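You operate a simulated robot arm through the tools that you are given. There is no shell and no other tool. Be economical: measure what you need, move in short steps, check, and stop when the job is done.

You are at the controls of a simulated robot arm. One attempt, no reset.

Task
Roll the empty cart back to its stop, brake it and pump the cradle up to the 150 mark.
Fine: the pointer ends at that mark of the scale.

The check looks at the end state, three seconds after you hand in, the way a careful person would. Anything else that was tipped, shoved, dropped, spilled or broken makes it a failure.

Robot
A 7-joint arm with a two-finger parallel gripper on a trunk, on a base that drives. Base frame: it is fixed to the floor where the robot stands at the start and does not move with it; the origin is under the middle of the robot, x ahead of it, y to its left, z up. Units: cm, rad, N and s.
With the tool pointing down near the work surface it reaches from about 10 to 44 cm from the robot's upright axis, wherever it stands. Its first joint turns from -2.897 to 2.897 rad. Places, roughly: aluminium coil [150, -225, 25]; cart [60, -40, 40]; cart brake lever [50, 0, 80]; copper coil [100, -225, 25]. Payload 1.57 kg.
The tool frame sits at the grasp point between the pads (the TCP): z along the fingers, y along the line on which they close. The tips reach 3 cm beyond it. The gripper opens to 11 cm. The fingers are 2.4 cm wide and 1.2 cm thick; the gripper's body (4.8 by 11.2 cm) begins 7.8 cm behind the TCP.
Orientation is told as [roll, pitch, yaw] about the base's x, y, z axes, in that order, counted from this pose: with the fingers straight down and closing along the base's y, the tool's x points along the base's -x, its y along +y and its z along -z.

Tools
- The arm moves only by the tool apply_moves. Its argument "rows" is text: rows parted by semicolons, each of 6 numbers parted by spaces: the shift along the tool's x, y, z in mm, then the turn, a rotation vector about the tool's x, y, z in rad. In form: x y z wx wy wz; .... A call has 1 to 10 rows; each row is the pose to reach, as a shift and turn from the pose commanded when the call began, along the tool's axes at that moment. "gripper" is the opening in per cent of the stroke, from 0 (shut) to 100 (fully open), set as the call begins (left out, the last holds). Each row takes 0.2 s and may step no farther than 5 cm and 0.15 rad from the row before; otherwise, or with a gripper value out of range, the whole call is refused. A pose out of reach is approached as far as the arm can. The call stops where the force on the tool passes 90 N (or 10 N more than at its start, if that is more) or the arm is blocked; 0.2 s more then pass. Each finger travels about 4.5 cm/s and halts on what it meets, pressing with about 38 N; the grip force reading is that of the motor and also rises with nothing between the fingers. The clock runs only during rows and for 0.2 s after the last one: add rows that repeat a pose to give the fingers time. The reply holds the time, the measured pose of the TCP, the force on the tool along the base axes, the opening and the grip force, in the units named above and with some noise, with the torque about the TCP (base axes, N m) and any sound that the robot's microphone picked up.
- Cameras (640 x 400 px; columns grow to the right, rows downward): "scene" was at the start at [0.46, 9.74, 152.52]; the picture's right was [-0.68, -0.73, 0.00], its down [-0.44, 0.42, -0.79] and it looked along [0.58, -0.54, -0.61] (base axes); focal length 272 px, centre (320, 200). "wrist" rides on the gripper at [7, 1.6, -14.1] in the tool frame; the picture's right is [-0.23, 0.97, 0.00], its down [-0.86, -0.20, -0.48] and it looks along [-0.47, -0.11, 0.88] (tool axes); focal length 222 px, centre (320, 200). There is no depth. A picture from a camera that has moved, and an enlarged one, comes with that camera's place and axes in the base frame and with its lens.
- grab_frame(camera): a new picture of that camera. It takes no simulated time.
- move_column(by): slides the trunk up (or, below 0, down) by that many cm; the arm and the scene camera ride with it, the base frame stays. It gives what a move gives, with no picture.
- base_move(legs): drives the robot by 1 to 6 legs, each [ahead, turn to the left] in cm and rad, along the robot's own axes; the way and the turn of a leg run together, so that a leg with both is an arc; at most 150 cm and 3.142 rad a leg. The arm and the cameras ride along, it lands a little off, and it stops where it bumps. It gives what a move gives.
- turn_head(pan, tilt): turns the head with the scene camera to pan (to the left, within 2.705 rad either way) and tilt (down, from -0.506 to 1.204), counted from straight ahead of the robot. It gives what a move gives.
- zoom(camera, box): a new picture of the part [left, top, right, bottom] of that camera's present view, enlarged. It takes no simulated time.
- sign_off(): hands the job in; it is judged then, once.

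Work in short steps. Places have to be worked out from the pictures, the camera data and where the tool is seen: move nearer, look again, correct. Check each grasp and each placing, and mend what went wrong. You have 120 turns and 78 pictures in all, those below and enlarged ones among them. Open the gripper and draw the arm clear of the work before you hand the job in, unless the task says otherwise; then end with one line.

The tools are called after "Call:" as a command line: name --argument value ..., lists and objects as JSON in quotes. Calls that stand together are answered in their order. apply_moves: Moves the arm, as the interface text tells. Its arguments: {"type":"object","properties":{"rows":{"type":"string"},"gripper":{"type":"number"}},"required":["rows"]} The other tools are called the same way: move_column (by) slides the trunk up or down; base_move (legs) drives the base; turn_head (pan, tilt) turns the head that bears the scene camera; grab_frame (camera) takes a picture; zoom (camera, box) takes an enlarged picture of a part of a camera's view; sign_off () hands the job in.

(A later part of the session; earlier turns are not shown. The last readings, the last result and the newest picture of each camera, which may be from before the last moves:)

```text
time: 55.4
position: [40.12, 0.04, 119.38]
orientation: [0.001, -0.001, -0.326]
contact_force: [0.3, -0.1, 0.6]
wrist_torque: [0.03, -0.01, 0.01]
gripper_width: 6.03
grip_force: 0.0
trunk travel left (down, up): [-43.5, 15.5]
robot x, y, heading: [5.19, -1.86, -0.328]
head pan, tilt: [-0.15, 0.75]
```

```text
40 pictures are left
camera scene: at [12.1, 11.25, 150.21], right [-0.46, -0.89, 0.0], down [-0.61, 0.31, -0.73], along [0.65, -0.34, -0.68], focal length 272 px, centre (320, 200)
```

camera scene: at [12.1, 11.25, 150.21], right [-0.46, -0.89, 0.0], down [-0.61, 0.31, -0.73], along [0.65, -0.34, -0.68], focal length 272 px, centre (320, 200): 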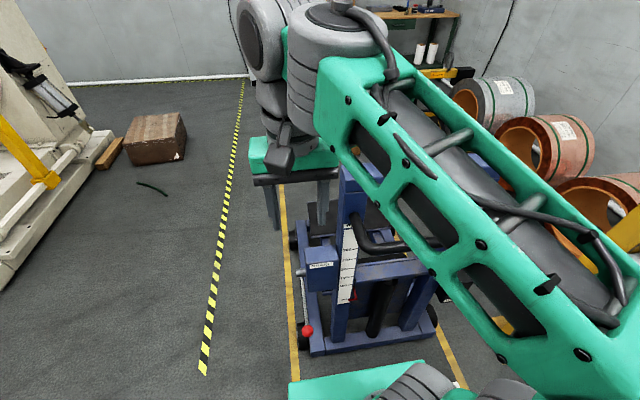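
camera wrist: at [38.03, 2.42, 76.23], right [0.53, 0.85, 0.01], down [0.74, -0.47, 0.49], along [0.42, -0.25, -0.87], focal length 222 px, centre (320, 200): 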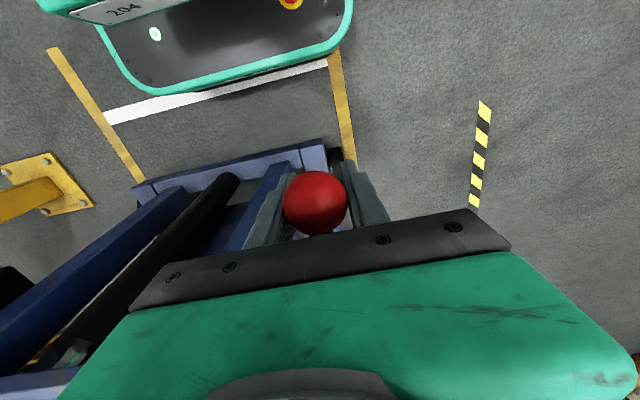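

Lever is now down. I return the hand above the bar centre with the wrist turned 90° again.

Call:
apply_moves --rows "0 -32 0 0 0 0.15; 0 -64 0 0 0 0.3; 0 -96 0 0 0 0.45; 0 -128 0 0 0 0.6; 0 -160 0 0 0 0.75; -4 -192 0 0 0 0.9; -8 -224 0 0 0 1.05; -12 -256 0 0 0 1.2; -18 -288 0 0 0 1.35; -23 -319 0 0 0 1.5" --gripper 72

Call:
apply_moves --rows "0 0 0 0 0 0.04"

Call:
move_column --by -12

Call:
grab_frame --camera "wrist"

```text
time: 57.6
position: [32.13, -30.93, 119.32]
orientation: [0.0, 0.002, -1.831]
contact_force: [0.5, 0.1, 1.2]
wrist_torque: [0.01, -0.02, -0.01]
gripper_width: 7.92
grip_force: 0.1
trunk travel left (down, up): [-43.5, 15.5]
robot x, y, heading: [5.66, -1.67, -0.333]
head pan, tilt: [-0.15, 0.75]
```

```text
time: 58.0
position: [32.07, -30.79, 119.51]
orientation: [0.001, 0.0, -1.869]
contact_force: [0.1, 0.3, -0.3]
wrist_torque: [-0.04, -0.01, 0.0]
gripper_width: 7.9
grip_force: 0.0
trunk travel left (down, up): [-43.5, 15.5]
robot x, y, heading: [5.24, -1.98, -0.328]
head pan, tilt: [-0.15, 0.75]
```

```text
time: 59.5
position: [32.16, -30.85, 107.21]
orientation: [0.001, 0.001, -1.87]
contact_force: [-0.2, -0.4, 0.0]
wrist_torque: [-0.01, 0.01, 0.02]
gripper_width: 7.91
grip_force: 0.2
trunk travel left (down, up): [-31.5, 27.5]
robot x, y, heading: [5.29, -1.6, -0.33]
head pan, tilt: [-0.15, 0.75]
```

```text
39 pictures are left
camera wrist: at [35.72, -24.72, 121.59], right [0.86, -0.5, 0.0], down [-0.44, -0.76, 0.48], along [-0.24, -0.41, -0.88], focal length 222 px, centre (320, 200)
```

wrist: 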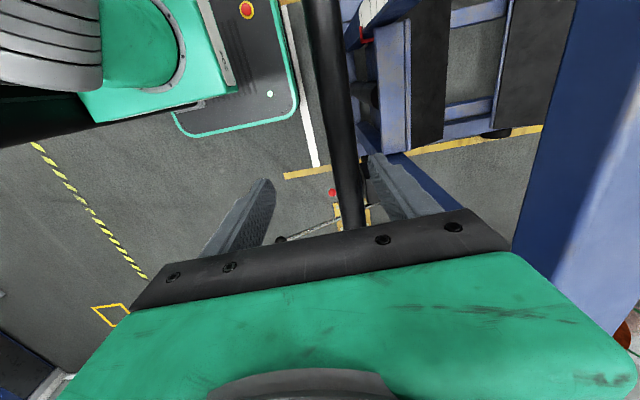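

The bar sits ~1 cm further ahead; I shift 10 mm ahead, lower and close.

Call:
apply_moves --rows "0 10 0 0 0 0"

Call:
move_column --by -8.2

Call:
apply_moves --rows "0 0 0 0 0 0; 0 0 0 0 0 0; 0 0 0 0 0 0; 0 0 0 0 0 0; 0 0 0 0 0 0; 0 0 0 0 0 0" --gripper 0

Call:
base_move --legs '[[4, 0]]'

```text
time: 59.9
position: [32.97, -31.06, 107.35]
orientation: [0.0, 0.002, -1.868]
contact_force: [-0.2, -1.2, -0.5]
wrist_torque: [-0.02, -0.04, -0.02]
gripper_width: 7.96
grip_force: 0.1
trunk travel left (down, up): [-31.5, 27.5]
robot x, y, heading: [5.21, -1.67, -0.328]
head pan, tilt: [-0.15, 0.75]
```

```text
time: 61.1
position: [32.99, -31.0, 99.12]
orientation: [-0.001, 0.001, -1.867]
contact_force: [-0.3, -0.2, -0.5]
wrist_torque: [0.01, -0.01, -0.01]
gripper_width: 7.94
grip_force: 0.0
trunk travel left (down, up): [-23.3, 35.7]
robot x, y, heading: [5.46, -2.06, -0.33]
head pan, tilt: [-0.15, 0.75]
```

```text
time: 62.5
position: [33.32, -31.06, 99.17]
orientation: [0.003, -0.003, -1.868]
contact_force: [9.0, -2.0, 2.8]
wrist_torque: [1.08, -0.46, -1.13]
gripper_width: 2.83
grip_force: 37.9
trunk travel left (down, up): [-23.3, 35.7]
robot x, y, heading: [5.25, -1.81, -0.327]
head pan, tilt: [-0.15, 0.75]
```

```text
time: 63.4
position: [36.58, -32.28, 99.02]
orientation: [-0.007, 0.005, -1.875]
contact_force: [-9.0, 14.1, 1.4]
wrist_torque: [-1.14, 0.25, -0.81]
gripper_width: 2.85
grip_force: 38.5
trunk travel left (down, up): [-23.3, 35.7]
robot x, y, heading: [9.14, -2.96, -0.336]
head pan, tilt: [-0.15, 0.75]
```

It rolls now. I roll it on 15 cm, and check the way ahead.

Call:
base_move --legs '[[15, 0]]'

Call:
grab_frame --camera "scene"

```text
time: 64.2
position: [37.56, -32.54, 98.93]
orientation: [-0.013, 0.01, -1.883]
contact_force: [1.8, 3.1, -3.6]
wrist_torque: [-0.94, 0.27, -0.7]
gripper_width: 2.82
grip_force: 38.2
trunk travel left (down, up): [-23.3, 35.7]
robot x, y, heading: [10.01, -3.25, -0.333]
head pan, tilt: [-0.15, 0.75]
stopped in leg 1: the force on the tool passed its limit at 96 N (the readings are from after the stop); the commanded pose is now the measured one
```

```text
38 pictures are left
camera scene: at [17.03, 9.62, 129.95], right [-0.46, -0.89, 0.0], down [-0.6, 0.32, -0.73], along [0.65, -0.34, -0.68], focal length 272 px, centre (320, 200)
```

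scene: 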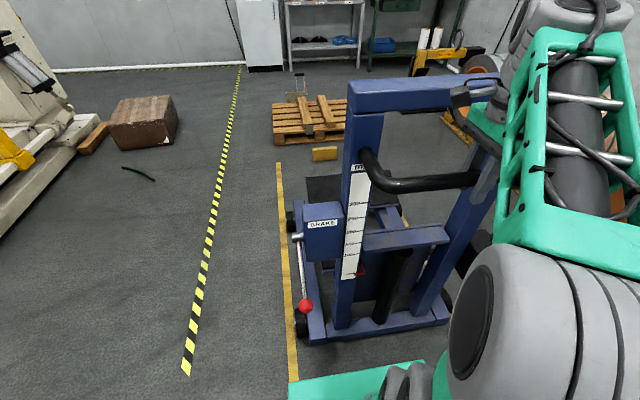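

Long legs jerk the heavy cart past the force limit; the short leg went well. I use several short legs.

Call:
base_move --legs '[[3, 0], [3, 0], [3, 0], [3, 0], [3, 0]]'

```text
time: 66.7
position: [50.96, -37.23, 99.09]
orientation: [-0.017, 0.015, -1.887]
contact_force: [-19.3, 16.6, -4.1]
wrist_torque: [-1.16, 0.08, -0.8]
gripper_width: 2.8
grip_force: 38.9
trunk travel left (down, up): [-23.3, 35.7]
robot x, y, heading: [24.33, -8.45, -0.333]
head pan, tilt: [-0.15, 0.75]
```

Call:
base_move --legs '[[3, 0], [3, 0], [3, 0], [3, 0], [3, 0], [3, 0]]'

Call:
turn_head --pan 0.15 --tilt 0.7

Call:
grab_frame --camera "scene"

```text
time: 69.8
position: [68.65, -43.27, 98.96]
orientation: [-0.02, 0.014, -1.884]
contact_force: [15.0, -1.2, 8.5]
wrist_torque: [-0.91, 0.44, -0.71]
gripper_width: 2.77
grip_force: 37.4
trunk travel left (down, up): [-23.3, 35.7]
robot x, y, heading: [41.07, -14.19, -0.331]
head pan, tilt: [-0.15, 0.75]
```

```text
time: 70.5
position: [68.54, -43.32, 99.01]
orientation: [-0.016, 0.014, -1.885]
contact_force: [2.9, 3.8, -5.8]
wrist_torque: [-0.2, 0.0, -1.16]
gripper_width: 2.77
grip_force: 38.0
trunk travel left (down, up): [-23.3, 35.7]
robot x, y, heading: [41.46, -14.14, -0.33]
head pan, tilt: [0.15, 0.7]
```

```text
37 pictures are left
camera scene: at [49.33, 1.16, 130.43], right [-0.18, -0.98, 0.0], down [-0.63, 0.11, -0.76], along [0.75, -0.14, -0.64], focal length 272 px, centre (320, 200)
```

scene: 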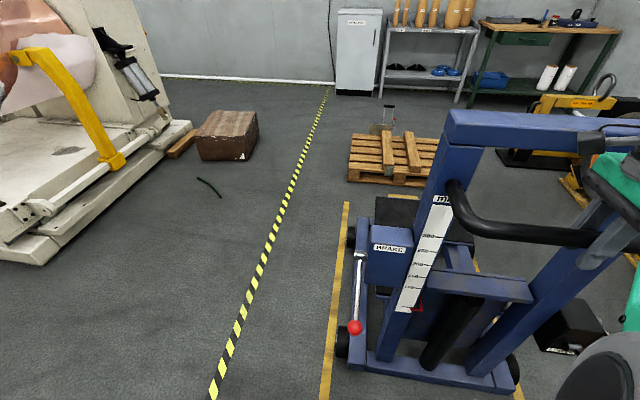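

Call:
zoom --camera "scene" --box '[330, 180, 490, 290]'

```text
3.64 times, centred on (410, 235) of scene
camera zoom: at [49.33, 1.16, 130.43], right [-0.18, -0.98, 0.0], down [-0.63, 0.11, -0.76], along [0.75, -0.14, -0.64], focal length 991 px, centre (-7, 73)
```

zoom: 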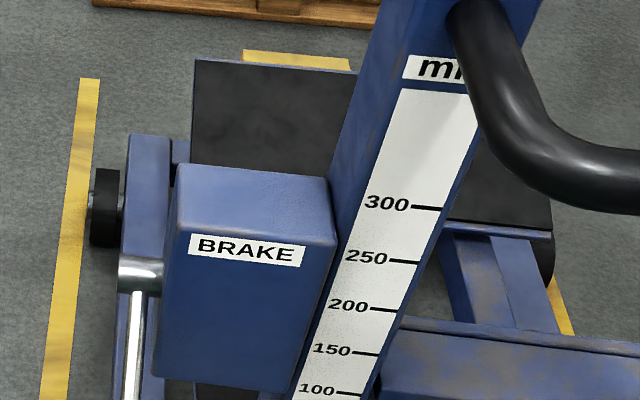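

The stop block is still some 15–20 cm beyond the cart's front. I roll on 12 cm.

Call:
base_move --legs '[[3, 0], [3, 0], [3, 0], [3, 0]]'

Call:
grab_frame --camera "scene"

```text
time: 72.7
position: [80.2, -47.21, 99.07]
orientation: [-0.015, 0.012, -1.882]
contact_force: [14.9, -2.9, 6.8]
wrist_torque: [-0.92, 0.42, -0.7]
gripper_width: 2.83
grip_force: 38.2
trunk travel left (down, up): [-23.3, 35.7]
robot x, y, heading: [52.95, -18.14, -0.331]
head pan, tilt: [0.15, 0.7]
```

```text
35 pictures are left
camera scene: at [60.93, -2.78, 130.45], right [-0.18, -0.98, 0.0], down [-0.64, 0.11, -0.76], along [0.75, -0.13, -0.65], focal length 272 px, centre (320, 200)
```

scene: 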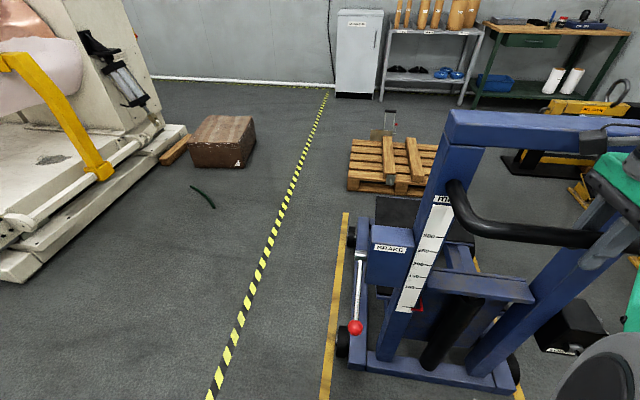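

Call:
base_move --legs '[[2, 0], [2, 0], [2, 0], [2, 0]]'

```text
time: 74.7
position: [87.67, -49.86, 99.05]
orientation: [-0.011, 0.011, -1.884]
contact_force: [7.9, -3.7, 1.3]
wrist_torque: [-0.85, 0.22, -0.96]
gripper_width: 2.78
grip_force: 38.2
trunk travel left (down, up): [-23.3, 35.7]
robot x, y, heading: [60.45, -20.53, -0.325]
head pan, tilt: [0.15, 0.7]
```

Call:
base_move --legs '[[2, 0], [2, 0], [2, 0], [2, 0]]'

Call:
zoom --camera "scene" --box '[330, 170, 490, 280]'

```text
time: 76.7
position: [93.17, -51.43, 99.19]
orientation: [-0.035, 0.032, -1.898]
contact_force: [-46.9, 4.9, 4.8]
wrist_torque: [-0.04, -0.21, -0.37]
gripper_width: 2.76
grip_force: 38.1
trunk travel left (down, up): [-23.3, 35.7]
robot x, y, heading: [67.28, -23.12, -0.338]
head pan, tilt: [0.15, 0.7]
stopped in leg 4: the force on the tool passed its limit at 94 N (the readings are from after the stop); the commanded pose is now the measured one
```

```text
3.64 times, centred on (410, 225) of scene
camera zoom: at [74.67, -7.61, 130.49], right [-0.19, -0.98, 0.0], down [-0.63, 0.12, -0.77], along [0.75, -0.14, -0.64], focal length 991 px, centre (-7, 109)
```

zoom: 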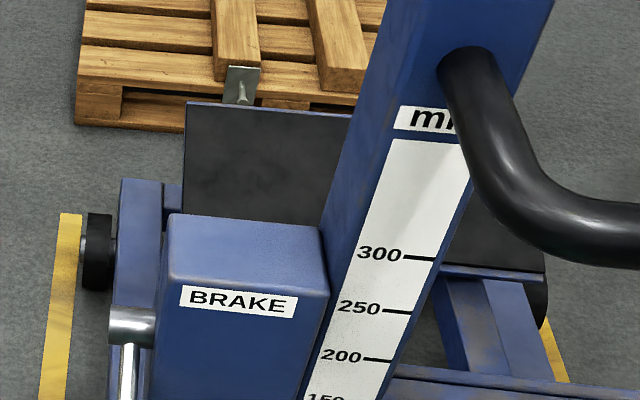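

The cart came up against the stop (steady 47 N reaction). I let go and raise the hand, then carry it to the brake lever side, correcting tilt.

Call:
apply_moves --rows "0 0 0 0 0 0; 0 0 0 0 0 0; 0 0 0 0 0 0; 0 0 0 0 0 0" --gripper 72

Call:
move_column --by 20

Call:
apply_moves --rows "32 0 0 0 0 -0.15; 64 0 0 0 0 -0.3; 96 0 0 0 0 -0.45; 128 0 0 0 0 -0.6; 160 0 0 0 0 -0.75; 192 0 0 0 0 -0.9; 224 0 0 0 0 -1.05; 256 -3 0 0 0 -1.2; 288 -6 0 0 0 -1.35; 320 -8 0 0 0 -1.5"

Call:
grab_frame --camera "wrist"

```text
time: 77.7
position: [93.73, -51.62, 98.93]
orientation: [-0.036, 0.028, -1.891]
contact_force: [0.3, -1.0, 0.0]
wrist_torque: [0.04, 0.02, 0.0]
gripper_width: 7.94
grip_force: 0.0
trunk travel left (down, up): [-23.3, 35.7]
robot x, y, heading: [67.43, -23.04, -0.334]
head pan, tilt: [0.15, 0.7]
```

```text
time: 79.8
position: [93.81, -51.6, 118.95]
orientation: [-0.035, 0.028, -1.889]
contact_force: [-0.2, -0.3, 0.6]
wrist_torque: [-0.01, 0.0, -0.02]
gripper_width: 7.92
grip_force: 0.0
trunk travel left (down, up): [-43.3, 15.7]
robot x, y, heading: [67.56, -22.84, -0.332]
head pan, tilt: [0.15, 0.7]
```

```text
time: 82.0
position: [103.17, -21.1, 119.84]
orientation: [0.024, 0.036, -0.387]
contact_force: [-0.2, -0.3, -0.4]
wrist_torque: [-0.01, 0.02, -0.01]
gripper_width: 7.92
grip_force: 0.1
trunk travel left (down, up): [-43.3, 15.7]
robot x, y, heading: [67.82, -22.81, -0.333]
head pan, tilt: [0.15, 0.7]
```

```text
33 pictures are left
camera wrist: at [97.78, -17.52, 134.35], right [0.58, 0.82, 0.02], down [0.73, -0.53, 0.44], along [0.37, -0.24, -0.9], focal length 222 px, centre (320, 200)
```

wrist: 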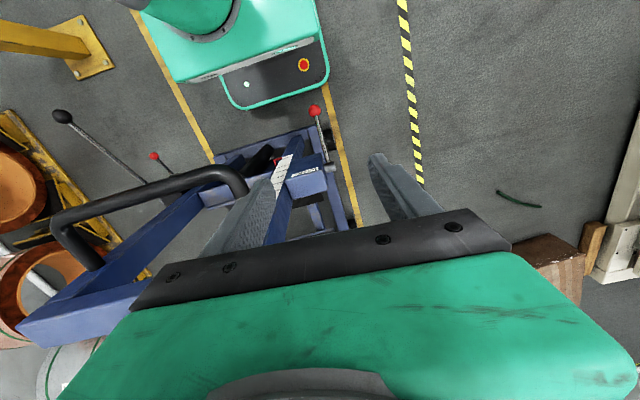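

Ball is seen near (102.3,-20.7,62). I correct tilt and shift back 7 mm, then lower in stages.

Call:
apply_moves --rows "7 0 0 0.024 -0.036 -0.054; 7 0 0 0.024 -0.036 -0.054"

Call:
move_column --by -38

Call:
grab_frame --camera "wrist"

```text
time: 82.6
position: [102.45, -20.76, 119.96]
orientation: [0.002, 0.003, -0.334]
contact_force: [-0.5, -0.7, 0.2]
wrist_torque: [0.01, -0.03, 0.04]
gripper_width: 7.93
grip_force: 0.0
trunk travel left (down, up): [-43.3, 15.7]
robot x, y, heading: [67.4, -22.82, -0.337]
head pan, tilt: [0.15, 0.7]
```

```text
time: 86.3
position: [102.58, -20.74, 81.84]
orientation: [0.004, 0.001, -0.335]
contact_force: [-0.2, -0.3, 0.3]
wrist_torque: [0.03, 0.01, 0.0]
gripper_width: 7.92
grip_force: 0.0
trunk travel left (down, up): [-5.3, 53.7]
robot x, y, heading: [67.44, -22.56, -0.332]
head pan, tilt: [0.15, 0.7]
```

```text
32 pictures are left
camera wrist: at [96.59, -17.08, 96.11], right [0.54, 0.84, 0.0], down [0.74, -0.47, 0.48], along [0.4, -0.25, -0.88], focal length 222 px, centre (320, 200)
```

wrist: 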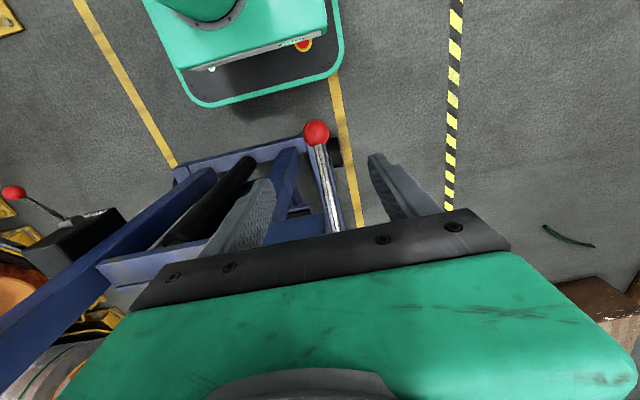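

Ball confirmed at (102.1,-21,62.5). I descend with the arm and close on it.

Call:
apply_moves --rows "2 0 45 0 0 0; 4 0 90 0 0 0; 5 -2 135 0 0 0; 5 -2 175 0 0 0; 5 -2 195 0 0 0; 5 -2 195 0 0 0"

Call:
apply_moves --rows "0 0 0 0 0 0; 0 0 0 0 0 0; 0 0 0 0 0 0; 0 0 0 0 0 0; 0 0 0 0 0 0" --gripper 0

Call:
grab_frame --camera "wrist"

```text
time: 87.3
position: [103.36, -21.06, 62.57]
orientation: [-0.053, 0.113, -0.357]
contact_force: [-14.0, -9.6, 37.7]
wrist_torque: [-0.01, -3.05, -0.79]
gripper_width: 7.93
grip_force: 0.0
trunk travel left (down, up): [-5.3, 53.7]
robot x, y, heading: [66.99, -22.67, -0.335]
head pan, tilt: [0.15, 0.7]
stopped in row 4: the force on the tool passed its limit at 223 N (the readings are from after the stop); the commanded pose is now the measured one
```

```text
time: 88.5
position: [103.05, -20.93, 62.65]
orientation: [-0.058, 0.125, -0.348]
contact_force: [-8.7, -53.3, 23.4]
wrist_torque: [-0.29, -2.73, 2.45]
gripper_width: 4.29
grip_force: 38.4
trunk travel left (down, up): [-5.3, 53.7]
robot x, y, heading: [67.61, -22.84, -0.339]
head pan, tilt: [0.15, 0.7]
```

```text
31 pictures are left
camera wrist: at [99.09, -17.05, 77.54], right [0.54, 0.84, -0.08], down [0.8, -0.47, 0.38], along [0.28, -0.27, -0.92], focal length 222 px, centre (320, 200)
```

wrist: 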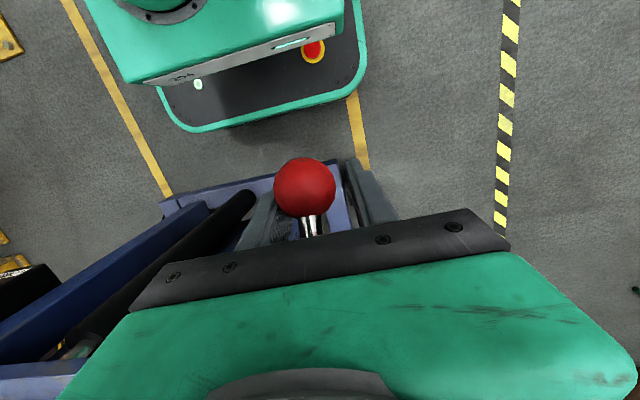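

Something hit hard on the way down (223 N). I look before doing anything else.

Call:
grab_frame --camera "scene"

```text
30 pictures are left
camera scene: at [76.83, -8.05, 112.12], right [-0.19, -0.98, 0.0], down [-0.64, 0.12, -0.75], along [0.74, -0.14, -0.66], focal length 272 px, centre (320, 200)
```

scene: 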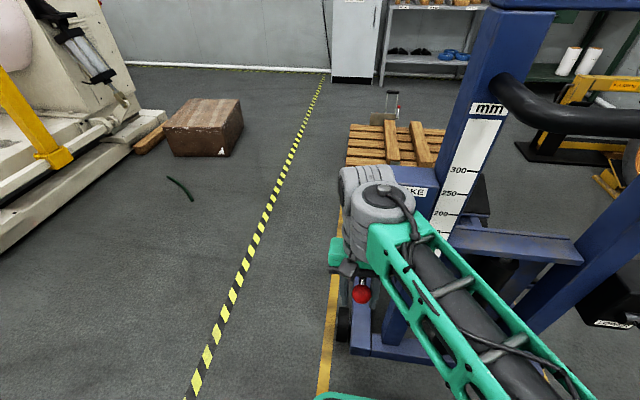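

The palm's front landed on the lever rod, since the ball is in fact at z≈65.6 (101.6,-20.7) and I went too low and too far ahead. I open, raise and straighten the tool.

Call:
apply_moves --rows "0 0 0 0 0 0; 0 0 0 0 0 0; 0 0 -15 0 0 0; 0 0 -30 -0.03 -0.06 0; 0 0 -45 -0.055 -0.12 0.02; 0 0 -45 -0.055 -0.12 0.02" --gripper 72

Call:
grab_frame --camera "wrist"

```text
time: 89.9
position: [103.47, -21.27, 67.28]
orientation: [-0.011, 0.01, -0.374]
contact_force: [0.2, 0.4, -0.9]
wrist_torque: [-0.02, 0.02, -0.04]
gripper_width: 7.89
grip_force: 0.1
trunk travel left (down, up): [-5.3, 53.7]
robot x, y, heading: [67.16, -22.71, -0.335]
head pan, tilt: [0.15, 0.7]
```

```text
29 pictures are left
camera wrist: at [97.77, -17.17, 81.6], right [0.57, 0.82, -0.01], down [0.73, -0.5, 0.47], along [0.38, -0.28, -0.88], focal length 222 px, centre (320, 200)
```

wrist: 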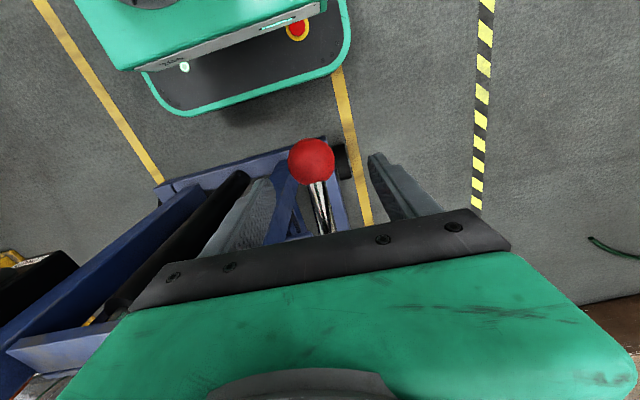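

Ball is at (101.7,-21.0,65.2). I move back 17 mm and down 18 mm onto it and close.

Call:
apply_moves --rows "17 -1 0 -0.011 -0.01 -0.04; 18 -3 10 -0.011 -0.01 -0.04; 18 -3 19 -0.011 -0.01 -0.04"

Call:
apply_moves --rows "0 0 0 0 0 0; 0 0 0 0 0 0; 0 0 0 0 0 0; 0 0 0 0 0 0; 0 0 0 0 0 0" --gripper 0

```text
time: 90.6
position: [101.65, -20.71, 61.73]
orientation: [-0.072, 0.118, -0.337]
contact_force: [-10.9, -8.1, 33.8]
wrist_torque: [-0.01, -2.53, -0.65]
gripper_width: 7.91
grip_force: 0.1
trunk travel left (down, up): [-5.3, 53.7]
robot x, y, heading: [67.11, -22.94, -0.334]
head pan, tilt: [0.15, 0.7]
stopped in row 3: the arm was blocked; the commanded pose is now the measured one
```

```text
time: 91.8
position: [101.48, -20.88, 61.72]
orientation: [-0.072, 0.125, -0.338]
contact_force: [-14.5, -52.4, 15.9]
wrist_torque: [0.61, -2.7, 1.49]
gripper_width: 4.0
grip_force: 37.7
trunk travel left (down, up): [-5.3, 53.7]
robot x, y, heading: [67.34, -22.76, -0.335]
head pan, tilt: [0.15, 0.7]
```

The tool pitches by itself: the arm is folded to a joint limit here (robot 2 cm closer than before). I open, lift, then back the robot 5 cm and use the trunk for height instead.

Call:
apply_moves --rows "0 0 0 0 0 0; 0 0 0 0 0 0; 5 0 -20 0 0 0; 10 0 -40 0 -0.06 0; 15 0 -60 -0.055 -0.12 0; 15 0 -80 -0.055 -0.12 0" --gripper 72

Call:
base_move --legs '[[-5, 0]]'

Call:
move_column --by -4

Call:
grab_frame --camera "wrist"

```text
time: 93.2
position: [100.64, -19.97, 70.46]
orientation: [-0.014, -0.014, -0.333]
contact_force: [0.6, 0.3, -0.1]
wrist_torque: [-0.05, 0.03, 0.01]
gripper_width: 7.93
grip_force: 0.2
trunk travel left (down, up): [-5.3, 53.7]
robot x, y, heading: [67.4, -22.89, -0.334]
head pan, tilt: [0.15, 0.7]
```

```text
time: 94.1
position: [95.97, -18.38, 70.34]
orientation: [-0.015, -0.015, -0.333]
contact_force: [0.3, 0.5, -0.3]
wrist_torque: [0.04, 0.0, -0.01]
gripper_width: 7.91
grip_force: 0.0
trunk travel left (down, up): [-5.3, 53.7]
robot x, y, heading: [62.56, -21.42, -0.335]
head pan, tilt: [0.15, 0.7]
```

```text
time: 94.9
position: [95.98, -18.29, 66.48]
orientation: [-0.013, -0.014, -0.334]
contact_force: [0.4, -0.3, -1.0]
wrist_torque: [-0.01, -0.01, -0.01]
gripper_width: 7.94
grip_force: 0.0
trunk travel left (down, up): [-1.3, 57.7]
robot x, y, heading: [62.36, -21.02, -0.331]
head pan, tilt: [0.15, 0.7]
```

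```text
28 pictures are left
camera wrist: at [89.83, -14.36, 80.55], right [0.53, 0.85, -0.01], down [0.74, -0.46, 0.49], along [0.41, -0.27, -0.87], focal length 222 px, centre (320, 200)
```

wrist: 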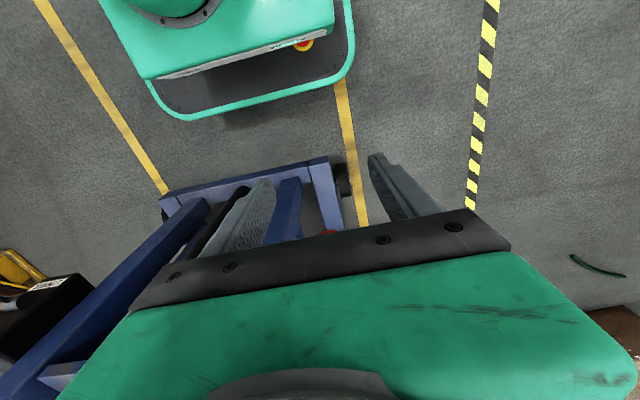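

Ball is straight ahead, ~6 cm. I advance to it with open fingers and close.

Call:
apply_moves --rows "-20 -2 4 -0.014 0.014 0; -40 -4 8 -0.014 0.014 0; -58 -6 12 -0.014 0.014 0; -58 -6 12 -0.014 0.014 0"

Call:
apply_moves --rows "0 0 0 0 0 0; 0 0 0 0 0 0; 0 0 0 0 0 0; 0 0 0 0 0 0; 0 0 0 0 0 0" --gripper 0

Call:
grab_frame --camera "wrist"

```text
time: 95.9
position: [101.23, -20.87, 65.24]
orientation: [-0.001, 0.002, -0.333]
contact_force: [0.5, 0.8, -0.4]
wrist_torque: [0.0, 0.03, -0.01]
gripper_width: 7.92
grip_force: 0.0
trunk travel left (down, up): [-1.3, 57.7]
robot x, y, heading: [62.65, -21.35, -0.333]
head pan, tilt: [0.15, 0.7]
```

```text
time: 97.1
position: [101.23, -20.66, 65.26]
orientation: [-0.002, -0.002, -0.329]
contact_force: [10.9, 33.8, -0.5]
wrist_torque: [0.05, -0.06, 0.38]
gripper_width: 3.58
grip_force: 36.4
trunk travel left (down, up): [-1.3, 57.7]
robot x, y, heading: [62.66, -21.59, -0.331]
head pan, tilt: [0.15, 0.7]
```

```text
27 pictures are left
camera wrist: at [95.22, -16.98, 79.54], right [0.53, 0.85, 0.0], down [0.74, -0.46, 0.48], along [0.41, -0.26, -0.88], focal length 222 px, centre (320, 200)
```

wrist: 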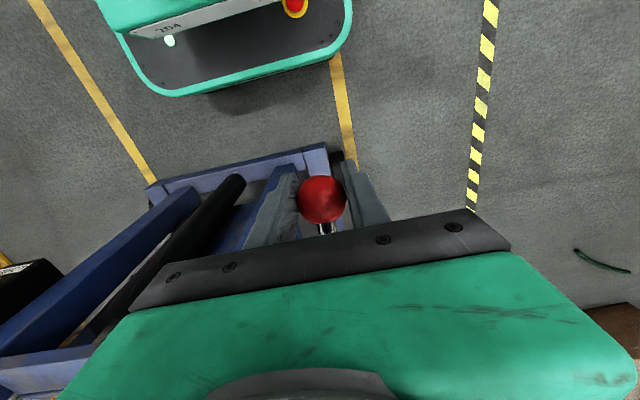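

Gripped well (3.58, centred). Now I bring the lever up along its arc.

Call:
apply_moves --rows "8 3 -12 0 0 0; 14 3 -24 0 0 0; 20 3 -37 0 0 0; 24 3 -51 0 0 0; 27 3 -65 0 0 0; 29 3 -80 0 0 0"

Call:
apply_moves --rows "1 0 -15 0 0 0; 0 0 -30 0 0 0; -2 0 -44 0 0 0; -5 0 -58 0 0 0; -10 0 -72 0 0 0; -15 0 -86 0 0 0"

```text
time: 98.5
position: [98.51, -19.85, 73.22]
orientation: [0.001, 0.004, -0.334]
contact_force: [-10.1, -23.5, -10.2]
wrist_torque: [0.54, 1.15, -0.15]
gripper_width: 3.56
grip_force: 42.5
trunk travel left (down, up): [-1.3, 57.7]
robot x, y, heading: [62.8, -21.61, -0.332]
head pan, tilt: [0.15, 0.7]
```

```text
time: 99.9
position: [100.01, -20.24, 81.94]
orientation: [0.001, 0.0, -0.333]
contact_force: [-7.6, -26.2, -7.5]
wrist_torque: [0.3, 1.07, -0.07]
gripper_width: 3.53
grip_force: 42.0
trunk travel left (down, up): [-1.3, 57.7]
robot x, y, heading: [62.59, -21.38, -0.337]
head pan, tilt: [0.15, 0.7]
```

Call:
apply_moves --rows "-7 0 -13 0 0 0; -14 0 -25 0 0 0; -20 0 -33 0 0 0; -26 0 -40 0 0 0"

Call:
grab_frame --camera "wrist"

```text
time: 100.9
position: [102.26, -21.04, 85.84]
orientation: [0.0, 0.002, -0.335]
contact_force: [-20.7, -22.9, -21.8]
wrist_torque: [-0.27, -0.34, -0.26]
gripper_width: 3.54
grip_force: 42.4
trunk travel left (down, up): [-1.3, 57.7]
robot x, y, heading: [62.54, -21.14, -0.331]
head pan, tilt: [0.15, 0.7]
```

```text
26 pictures are left
camera wrist: at [96.36, -17.36, 100.15], right [0.53, 0.85, 0.0], down [0.74, -0.47, 0.48], along [0.4, -0.25, -0.88], focal length 222 px, centre (320, 200)
```

wrist: 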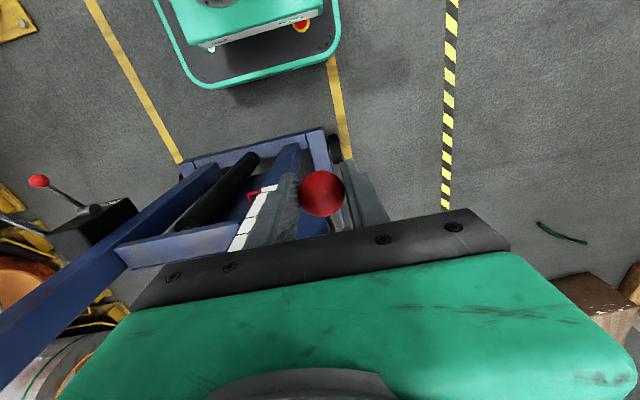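

Lever is back at its upper stop (z 85.8). I open, draw back and up, and check.

Call:
apply_moves --rows "0 0 0 0 0 0; 0 0 0 0 0 0; 0 0 0 0 0 0; 10 0 -30 0 0 0; 20 0 -70 0 0 0; 20 0 -110 0 0 0; 20 0 -150 0 0 0" --gripper 72

Call:
move_column --by 18

Call:
grab_frame --camera "wrist"

Call:
grab_frame --camera "scene"

```text
time: 102.5
position: [100.56, -20.34, 87.13]
orientation: [-0.001, 0.001, -0.334]
contact_force: [0.4, 0.3, -0.7]
wrist_torque: [-0.03, 0.01, -0.02]
gripper_width: 7.92
grip_force: 0.0
out of reach, approached as far as the arm can: row 4, 5, 6, 7
trunk travel left (down, up): [-1.3, 57.7]
robot x, y, heading: [62.57, -21.32, -0.335]
head pan, tilt: [0.15, 0.7]
```

```text
time: 104.5
position: [100.62, -20.42, 105.04]
orientation: [0.003, 0.001, -0.333]
contact_force: [-0.8, -0.3, 0.6]
wrist_torque: [0.02, -0.02, -0.02]
gripper_width: 7.93
grip_force: 0.1
trunk travel left (down, up): [-19.3, 39.7]
robot x, y, heading: [62.64, -21.42, -0.332]
head pan, tilt: [0.15, 0.7]
```

```text
25 pictures are left
camera wrist: at [94.66, -16.66, 119.36], right [0.53, 0.85, 0.0], down [0.74, -0.47, 0.48], along [0.41, -0.26, -0.88], focal length 222 px, centre (320, 200)
```

wrist: 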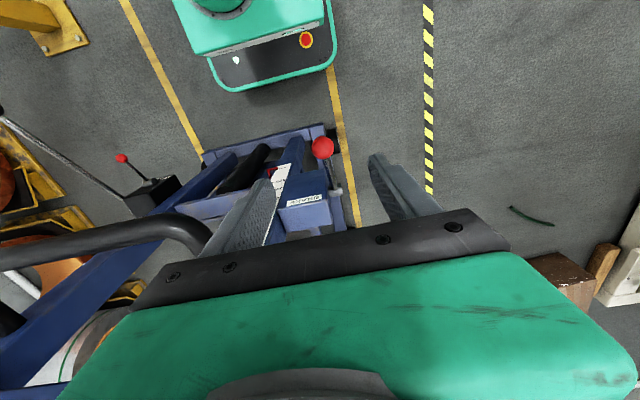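

```text
24 pictures are left
camera scene: at [70.52, -6.1, 126.44], right [-0.18, -0.98, 0.0], down [-0.63, 0.12, -0.76], along [0.75, -0.14, -0.64], focal length 272 px, centre (320, 200)
```

scene: 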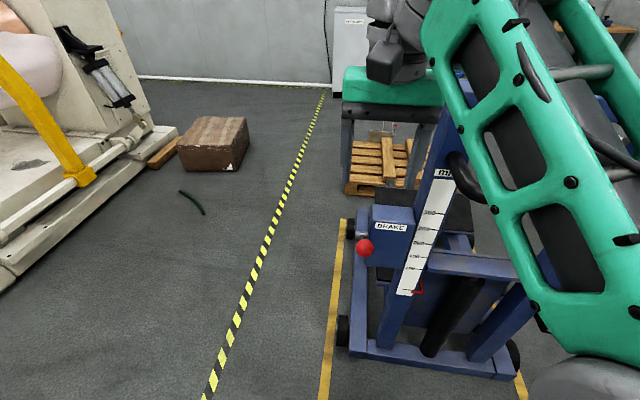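

Brake is set and the cart stays. For the pump I place the robot so the pump ball, expected near (66,-74,73), lies at about (33,-19) in its frame: reverse, then shift to the right.

Call:
base_move --legs '[[-45, 0], [0, -0.739], [43.5, 0], [0, 0.739]]'

Call:
turn_head --pan -0.5 --tilt 0.7

Call:
grab_frame --camera "scene"

Call:
grab_frame --camera "wrist"

```text
time: 113.4
position: [77.94, -42.31, 105.18]
orientation: [0.0, 0.0, -0.319]
contact_force: [-0.5, -0.1, 0.8]
wrist_torque: [0.0, 0.02, 0.0]
gripper_width: 7.91
grip_force: 0.0
trunk travel left (down, up): [-19.3, 39.7]
robot x, y, heading: [40.15, -43.67, -0.32]
head pan, tilt: [0.15, 0.7]
```

```text
time: 114.4
position: [78.09, -42.2, 105.13]
orientation: [0.001, -0.001, -0.323]
contact_force: [0.4, 0.6, -0.6]
wrist_torque: [0.02, 0.0, 0.01]
gripper_width: 7.89
grip_force: 0.0
trunk travel left (down, up): [-19.3, 39.7]
robot x, y, heading: [40.13, -43.82, -0.32]
head pan, tilt: [-0.499, 0.7]
```

```text
23 pictures are left
camera scene: at [45.14, -33.14, 126.44], right [-0.73, -0.68, 0.0], down [-0.44, 0.47, -0.76], along [0.52, -0.56, -0.64], focal length 272 px, centre (320, 200)
```

scene: 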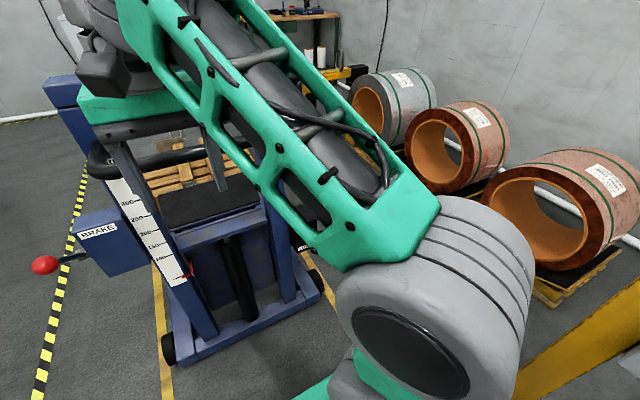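

```text
22 pictures are left
camera wrist: at [72.0, -38.57, 119.37], right [0.52, 0.85, 0.0], down [0.75, -0.46, 0.48], along [0.41, -0.25, -0.88], focal length 222 px, centre (320, 200)
```

wrist: 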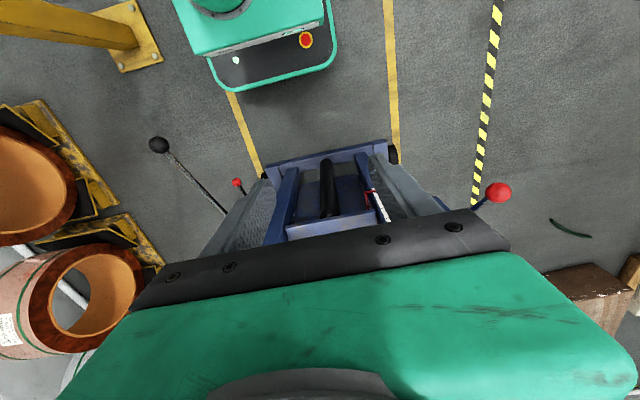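

The pump ball is seen at about (64.8,-73.6,73). I move the hand over it.

Call:
apply_moves --rows "3 -42 0 0 0 0; 6 -84 0 0 0 0; 9 -126 0 0 0 0; 12 -168 0 0 0 0; 16 -210 0 0 0 0; 20 -252 0 0 0 0; 24 -294 0 0 0 0; 27 -336 0 0 0 0; 27 -338 40 0 0 0; 27 -338 80 0 0 0" --gripper 72

Call:
grab_frame --camera "wrist"

```text
time: 115.2
position: [74.5, -51.72, 104.97]
orientation: [0.001, -0.014, -0.344]
contact_force: [13.4, -1.8, -17.5]
wrist_torque: [-0.26, 0.88, -0.24]
gripper_width: 7.93
grip_force: 0.1
trunk travel left (down, up): [-19.3, 39.7]
robot x, y, heading: [39.81, -43.71, -0.318]
head pan, tilt: [-0.499, 0.7]
stopped in row 3: the force on the tool passed its limit at 136 N (the readings are from after the stop); the commanded pose is now the measured one
```

```text
21 pictures are left
camera wrist: at [68.34, -47.9, 119.17], right [0.54, 0.84, 0.01], down [0.73, -0.47, 0.49], along [0.41, -0.26, -0.87], focal length 222 px, centre (320, 200)
```

wrist: 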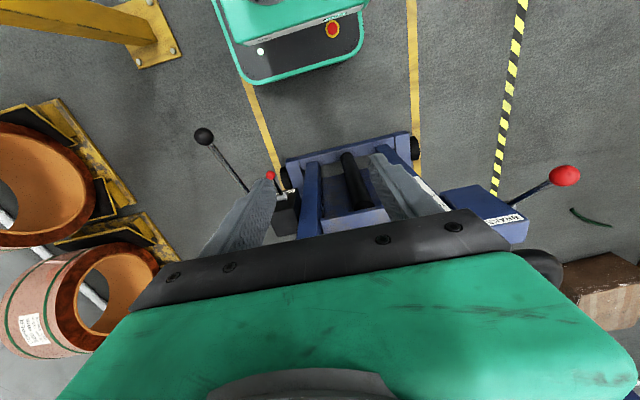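

Something resisted; I look closely at the hand before moving on.

Call:
grab_frame --camera "scene"

```text
20 pictures are left
camera scene: at [45.17, -33.1, 126.43], right [-0.73, -0.68, 0.0], down [-0.44, 0.47, -0.77], along [0.52, -0.56, -0.64], focal length 272 px, centre (320, 200)
```

scene: 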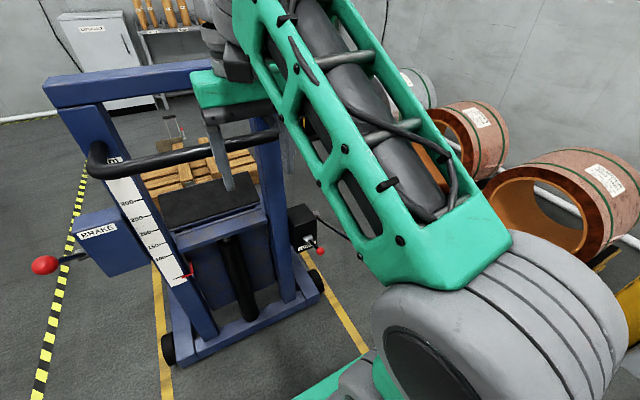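

Nothing touches; the arm is at the upper end of its reach relative to the trunk. I raise the trunk 12, lower the arm by 12 and then go on sideways in smaller steps.

Call:
move_column --by 12

Call:
apply_moves --rows "0 0 30 0 0.01 -0.02; 0 0 60 0 0.014 -0.02; 0 0 90 0 0.014 -0.02; 0 0 120 0 0.014 -0.02; 5 -30 120 0 0.014 -0.02; 10 -60 120 0 0.014 -0.02; 10 -90 120 0 0.014 -0.02; 10 -120 120 0 0.014 -0.02; 10 -150 120 0 0.014 -0.02; 10 -180 120 0 0.014 -0.02"

```text
time: 116.7
position: [74.38, -51.88, 117.04]
orientation: [0.002, -0.014, -0.342]
contact_force: [22.6, 8.5, -29.5]
wrist_torque: [-2.37, 1.45, -1.35]
gripper_width: 7.93
grip_force: 0.1
trunk travel left (down, up): [-31.3, 27.7]
robot x, y, heading: [40.04, -43.76, -0.319]
head pan, tilt: [-0.499, 0.7]
```

```text
time: 118.9
position: [67.46, -68.38, 104.85]
orientation: [0.003, 0.004, -0.324]
contact_force: [-0.7, -0.1, 0.1]
wrist_torque: [0.01, 0.01, 0.0]
gripper_width: 7.92
grip_force: 0.1
trunk travel left (down, up): [-31.3, 27.7]
robot x, y, heading: [39.93, -44.21, -0.319]
head pan, tilt: [-0.499, 0.7]
```

Clear now. I finish the sideways move, lower, and look.

Call:
apply_moves --rows "4 -29 0 0 0 0; 9 -58 0 0 0 0"

Call:
move_column --by -20

Call:
grab_frame --camera "wrist"

```text
time: 119.5
position: [64.77, -73.89, 104.82]
orientation: [0.003, 0.003, -0.323]
contact_force: [0.2, -0.3, 0.2]
wrist_torque: [0.0, -0.01, -0.01]
gripper_width: 7.88
grip_force: 0.1
trunk travel left (down, up): [-31.3, 27.7]
robot x, y, heading: [40.0, -43.67, -0.322]
head pan, tilt: [-0.499, 0.7]
```

```text
time: 121.6
position: [64.85, -73.79, 84.67]
orientation: [0.0, 0.0, -0.326]
contact_force: [-0.3, 0.6, 0.2]
wrist_torque: [0.02, 0.02, 0.01]
gripper_width: 7.93
grip_force: 0.1
trunk travel left (down, up): [-11.3, 47.7]
robot x, y, heading: [40.29, -43.93, -0.314]
head pan, tilt: [-0.499, 0.7]
```

```text
19 pictures are left
camera wrist: at [58.79, -70.23, 99.08], right [0.52, 0.85, 0.0], down [0.75, -0.46, 0.48], along [0.41, -0.25, -0.88], focal length 222 px, centre (320, 200)
```

wrist: 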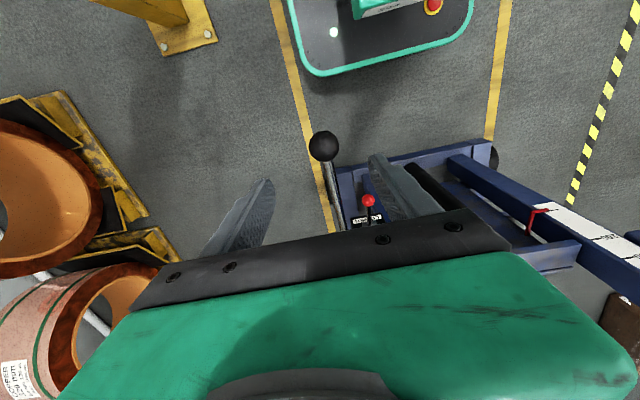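

Ball confirmed at (64.8,-73.5,73.5). I lower the trunk 11 cm and close on the ball.

Call:
move_column --by -11.1

Call:
apply_moves --rows "0 0 0 0 0 0; 0 0 0 0 0 0; 0 0 0 0 0 0; 0 0 0 0 0 0; 0 0 0 0 0 0" --gripper 0

Call:
grab_frame --camera "wrist"

```text
time: 123.0
position: [64.82, -73.83, 73.7]
orientation: [0.004, 0.003, -0.321]
contact_force: [-0.8, 0.1, 0.7]
wrist_torque: [0.03, 0.02, -0.03]
gripper_width: 7.91
grip_force: 0.0
trunk travel left (down, up): [-0.2, 58.8]
robot x, y, heading: [40.25, -43.42, -0.319]
head pan, tilt: [-0.499, 0.7]
```

```text
time: 124.2
position: [65.07, -73.42, 73.8]
orientation: [0.001, 0.007, -0.318]
contact_force: [31.7, 66.2, -4.2]
wrist_torque: [-0.15, -1.05, -0.32]
gripper_width: 3.59
grip_force: 36.5
trunk travel left (down, up): [-0.2, 58.8]
robot x, y, heading: [40.37, -43.77, -0.317]
head pan, tilt: [-0.499, 0.7]
```

```text
18 pictures are left
camera wrist: at [59.02, -69.82, 88.02], right [0.52, 0.85, 0.0], down [0.75, -0.46, 0.47], along [0.4, -0.25, -0.88], focal length 222 px, centre (320, 200)
```

wrist: 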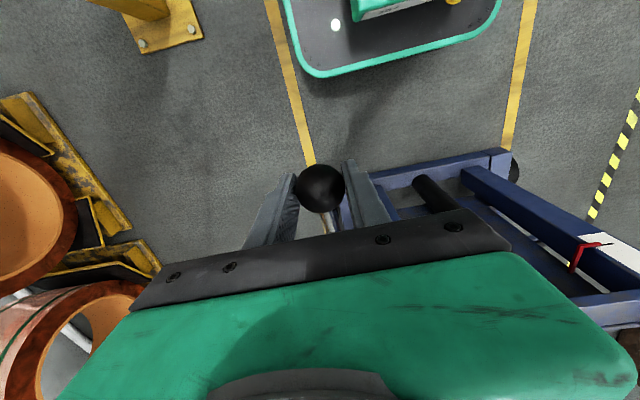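

Held. I relieve the sideways load by 6 mm and make a first down-stroke of about 4 cm along the arc.

Call:
apply_moves --rows "0 6 0 0 0 0; 5 6 13 0 0 0; 10 6 27 0 0 0; 14 6 40 0 0 0"

Call:
zoom --camera "wrist" --box '[440, 150, 640, 300]'

```text
time: 125.2
position: [63.6, -72.96, 69.75]
orientation: [0.0, 0.0, -0.325]
contact_force: [0.4, -4.7, 4.4]
wrist_torque: [-0.55, -1.03, -0.09]
gripper_width: 3.53
grip_force: 42.9
trunk travel left (down, up): [-0.2, 58.8]
robot x, y, heading: [40.14, -43.68, -0.329]
head pan, tilt: [-0.499, 0.7]
```

```text
2.67 times, centred on (540, 225) of wrist
camera zoom: at [57.59, -69.21, 83.92], right [0.53, 0.85, 0.0], down [0.75, -0.46, 0.48], along [0.41, -0.25, -0.88], focal length 592 px, centre (-267, 133)
```

zoom: 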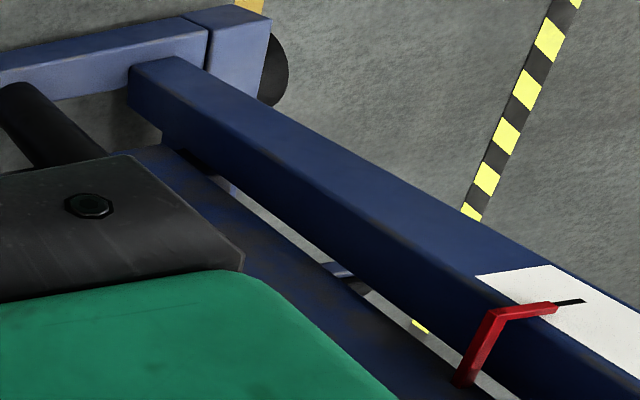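

Moves easily. I carry the stroke on down to horizontal and read the pointer.

Call:
apply_moves --rows "3 0 14 0 0 0; 6 0 29 0 0 0; 8 0 43 0 0 0; 10 0 57 0 0 0; 11 0 72 0 0 0; 11 0 86 0 0 0"

Call:
turn_head --pan 0.0 --tilt 0.7

Call:
grab_frame --camera "scene"

```text
time: 126.7
position: [62.53, -72.48, 60.84]
orientation: [0.004, 0.002, -0.324]
contact_force: [-22.3, -24.9, 6.6]
wrist_torque: [-0.39, -1.02, -0.02]
gripper_width: 3.55
grip_force: 42.7
trunk travel left (down, up): [-0.2, 58.8]
robot x, y, heading: [39.99, -43.64, -0.327]
head pan, tilt: [-0.499, 0.7]
```

```text
time: 127.6
position: [62.53, -72.43, 60.93]
orientation: [0.006, 0.001, -0.324]
contact_force: [-24.9, -25.2, 2.2]
wrist_torque: [0.07, 0.14, -0.04]
gripper_width: 3.53
grip_force: 42.3
trunk travel left (down, up): [-0.2, 58.8]
robot x, y, heading: [40.05, -43.81, -0.322]
head pan, tilt: [0.0, 0.7]
```

```text
16 pictures are left
camera scene: at [47.28, -29.75, 107.36], right [-0.32, -0.95, 0.0], down [-0.61, 0.21, -0.77], along [0.73, -0.24, -0.64], focal length 272 px, centre (320, 200)
```

scene: 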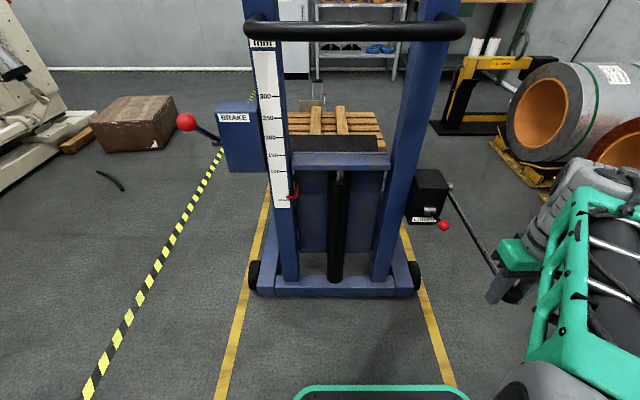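

Excellent view of the scale from here. I zoom on it.

Call:
zoom --camera "scene" --box '[225, 130, 345, 210]'

```text
5.00 times, centred on (285, 170) of scene
camera zoom: at [47.28, -29.75, 107.36], right [-0.32, -0.95, 0.0], down [-0.61, 0.21, -0.77], along [0.73, -0.24, -0.64], focal length 1363 px, centre (495, 350)
```

zoom: 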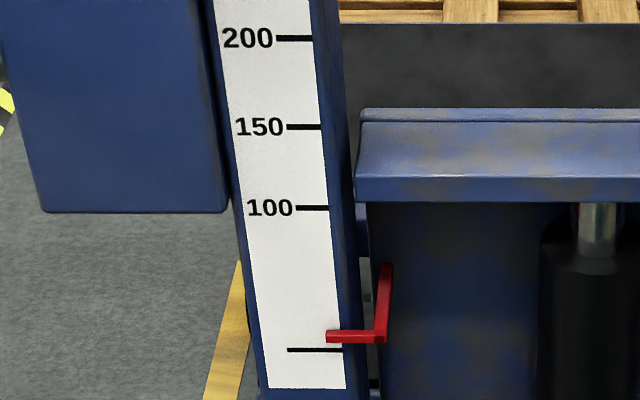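

Pointer reads about 10 after this stroke (marks 0@350, 100@208 px). I go back up and past the start angle to find the upper end of the stroke.

Call:
apply_moves --rows "0 -3 -29 0 0 0; -4 -3 -58 0 0 0; -11 -3 -86 0 0 0; -19 -3 -108 0 0 0; -25 -3 -126 0 0 0; -34 -3 -146 0 0 0; -44 -3 -166 0 0 0"

```text
time: 129.2
position: [66.55, -74.46, 78.02]
orientation: [-0.003, -0.009, -0.33]
contact_force: [-1.1, -1.2, -0.9]
wrist_torque: [0.09, -0.09, -0.02]
gripper_width: 0.0
grip_force: 21.4
trunk travel left (down, up): [-0.2, 58.8]
robot x, y, heading: [40.08, -43.7, -0.326]
head pan, tilt: [0.0, 0.7]
```

The fingers slid off at the upper stop (about 22°, the rest position). I re-grip the ball there.

Call:
apply_moves --rows "0 0 -10 0 0 0; 0 0 -10 0 0 0; 0 0 -10 0 0 0; 0 0 -10 0 0 0; 9 1 0 0 0.01 0; 18 3 20 0 0.01 0; 18 3 42 0 0.01 0; 18 3 42 0 0.01 0" --gripper 72

Call:
grab_frame --camera "wrist"

```text
time: 131.0
position: [65.12, -73.27, 73.46]
orientation: [0.001, 0.012, -0.323]
contact_force: [0.6, 0.4, 0.7]
wrist_torque: [-0.02, -0.02, -0.01]
gripper_width: 7.91
grip_force: 0.1
trunk travel left (down, up): [-0.2, 58.8]
robot x, y, heading: [39.97, -43.65, -0.321]
head pan, tilt: [0.0, 0.7]
```

```text
14 pictures are left
camera wrist: at [59.23, -69.71, 87.79], right [0.52, 0.85, 0.0], down [0.75, -0.46, 0.47], along [0.4, -0.25, -0.88], focal length 222 px, centre (320, 200)
```

wrist: 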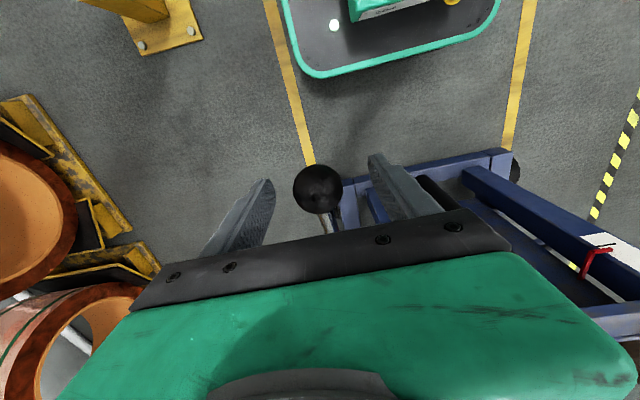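

Call:
apply_moves --rows "0 0 0 0 0 0; 0 0 0 0 0 0; 0 0 0 0 0 0; 0 0 0 0 0 0; 0 0 0 0 0 0" --gripper 0

Call:
apply_moves --rows "11 4 29 0 0 0; 18 4 57 0 0 0; 23 4 91 0 0 0; 25 4 126 0 0 0; 23 4 150 0 0 0; 20 4 170 0 0 0"

Call:
zoom --camera "scene" --box '[225, 130, 345, 210]'

```text
time: 132.2
position: [65.21, -73.21, 73.46]
orientation: [0.003, 0.01, -0.324]
contact_force: [-2.0, -8.4, -0.8]
wrist_torque: [-0.14, -0.14, -0.06]
gripper_width: 3.56
grip_force: 36.0
trunk travel left (down, up): [-0.2, 58.8]
robot x, y, heading: [39.88, -43.83, -0.318]
head pan, tilt: [0.0, 0.7]
```

```text
time: 133.4
position: [63.33, -72.59, 58.9]
orientation: [0.046, 0.066, -0.312]
contact_force: [2.2, 53.9, 7.4]
wrist_torque: [-0.88, -0.97, -0.41]
gripper_width: 3.56
grip_force: 42.7
trunk travel left (down, up): [-0.2, 58.8]
robot x, y, heading: [40.02, -43.6, -0.317]
head pan, tilt: [0.0, 0.7]
stopped in row 6: the arm was blocked; the commanded pose is now the measured one
```

```text
5.00 times, centred on (285, 170) of scene
camera zoom: at [47.25, -29.3, 107.3], right [-0.31, -0.95, 0.0], down [-0.61, 0.2, -0.77], along [0.73, -0.24, -0.64], focal length 1363 px, centre (495, 350)
```

zoom: 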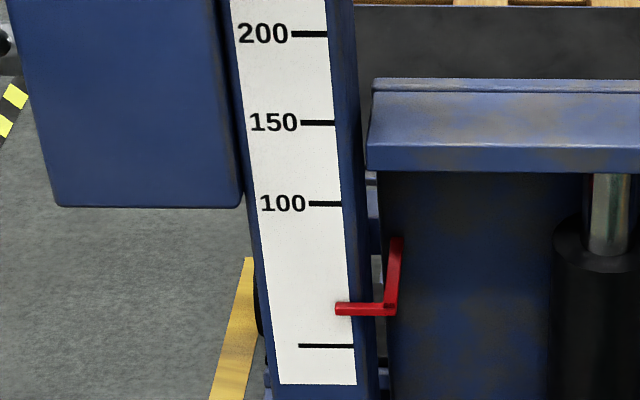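

Pointer reads about 27, so a full stroke gives ~17 mm. The arm is limited below z≈59, so I keep the strokes between z 61 and 73. First I straighten the tool at the low end.

Call:
apply_moves --rows "2 1 -10 0.023 -0.033 0.005; 3 2 -20 0.046 -0.066 0.01; 3 2 -20 0.046 -0.066 0.01"

```text
time: 134.2
position: [63.24, -72.69, 56.66]
orientation: [0.084, 0.08, -0.325]
contact_force: [34.3, 2.1, 6.8]
wrist_torque: [-0.2, 0.02, -0.27]
gripper_width: 3.56
grip_force: 42.6
trunk travel left (down, up): [-0.2, 58.8]
robot x, y, heading: [39.98, -43.72, -0.318]
head pan, tilt: [0.0, 0.7]
```

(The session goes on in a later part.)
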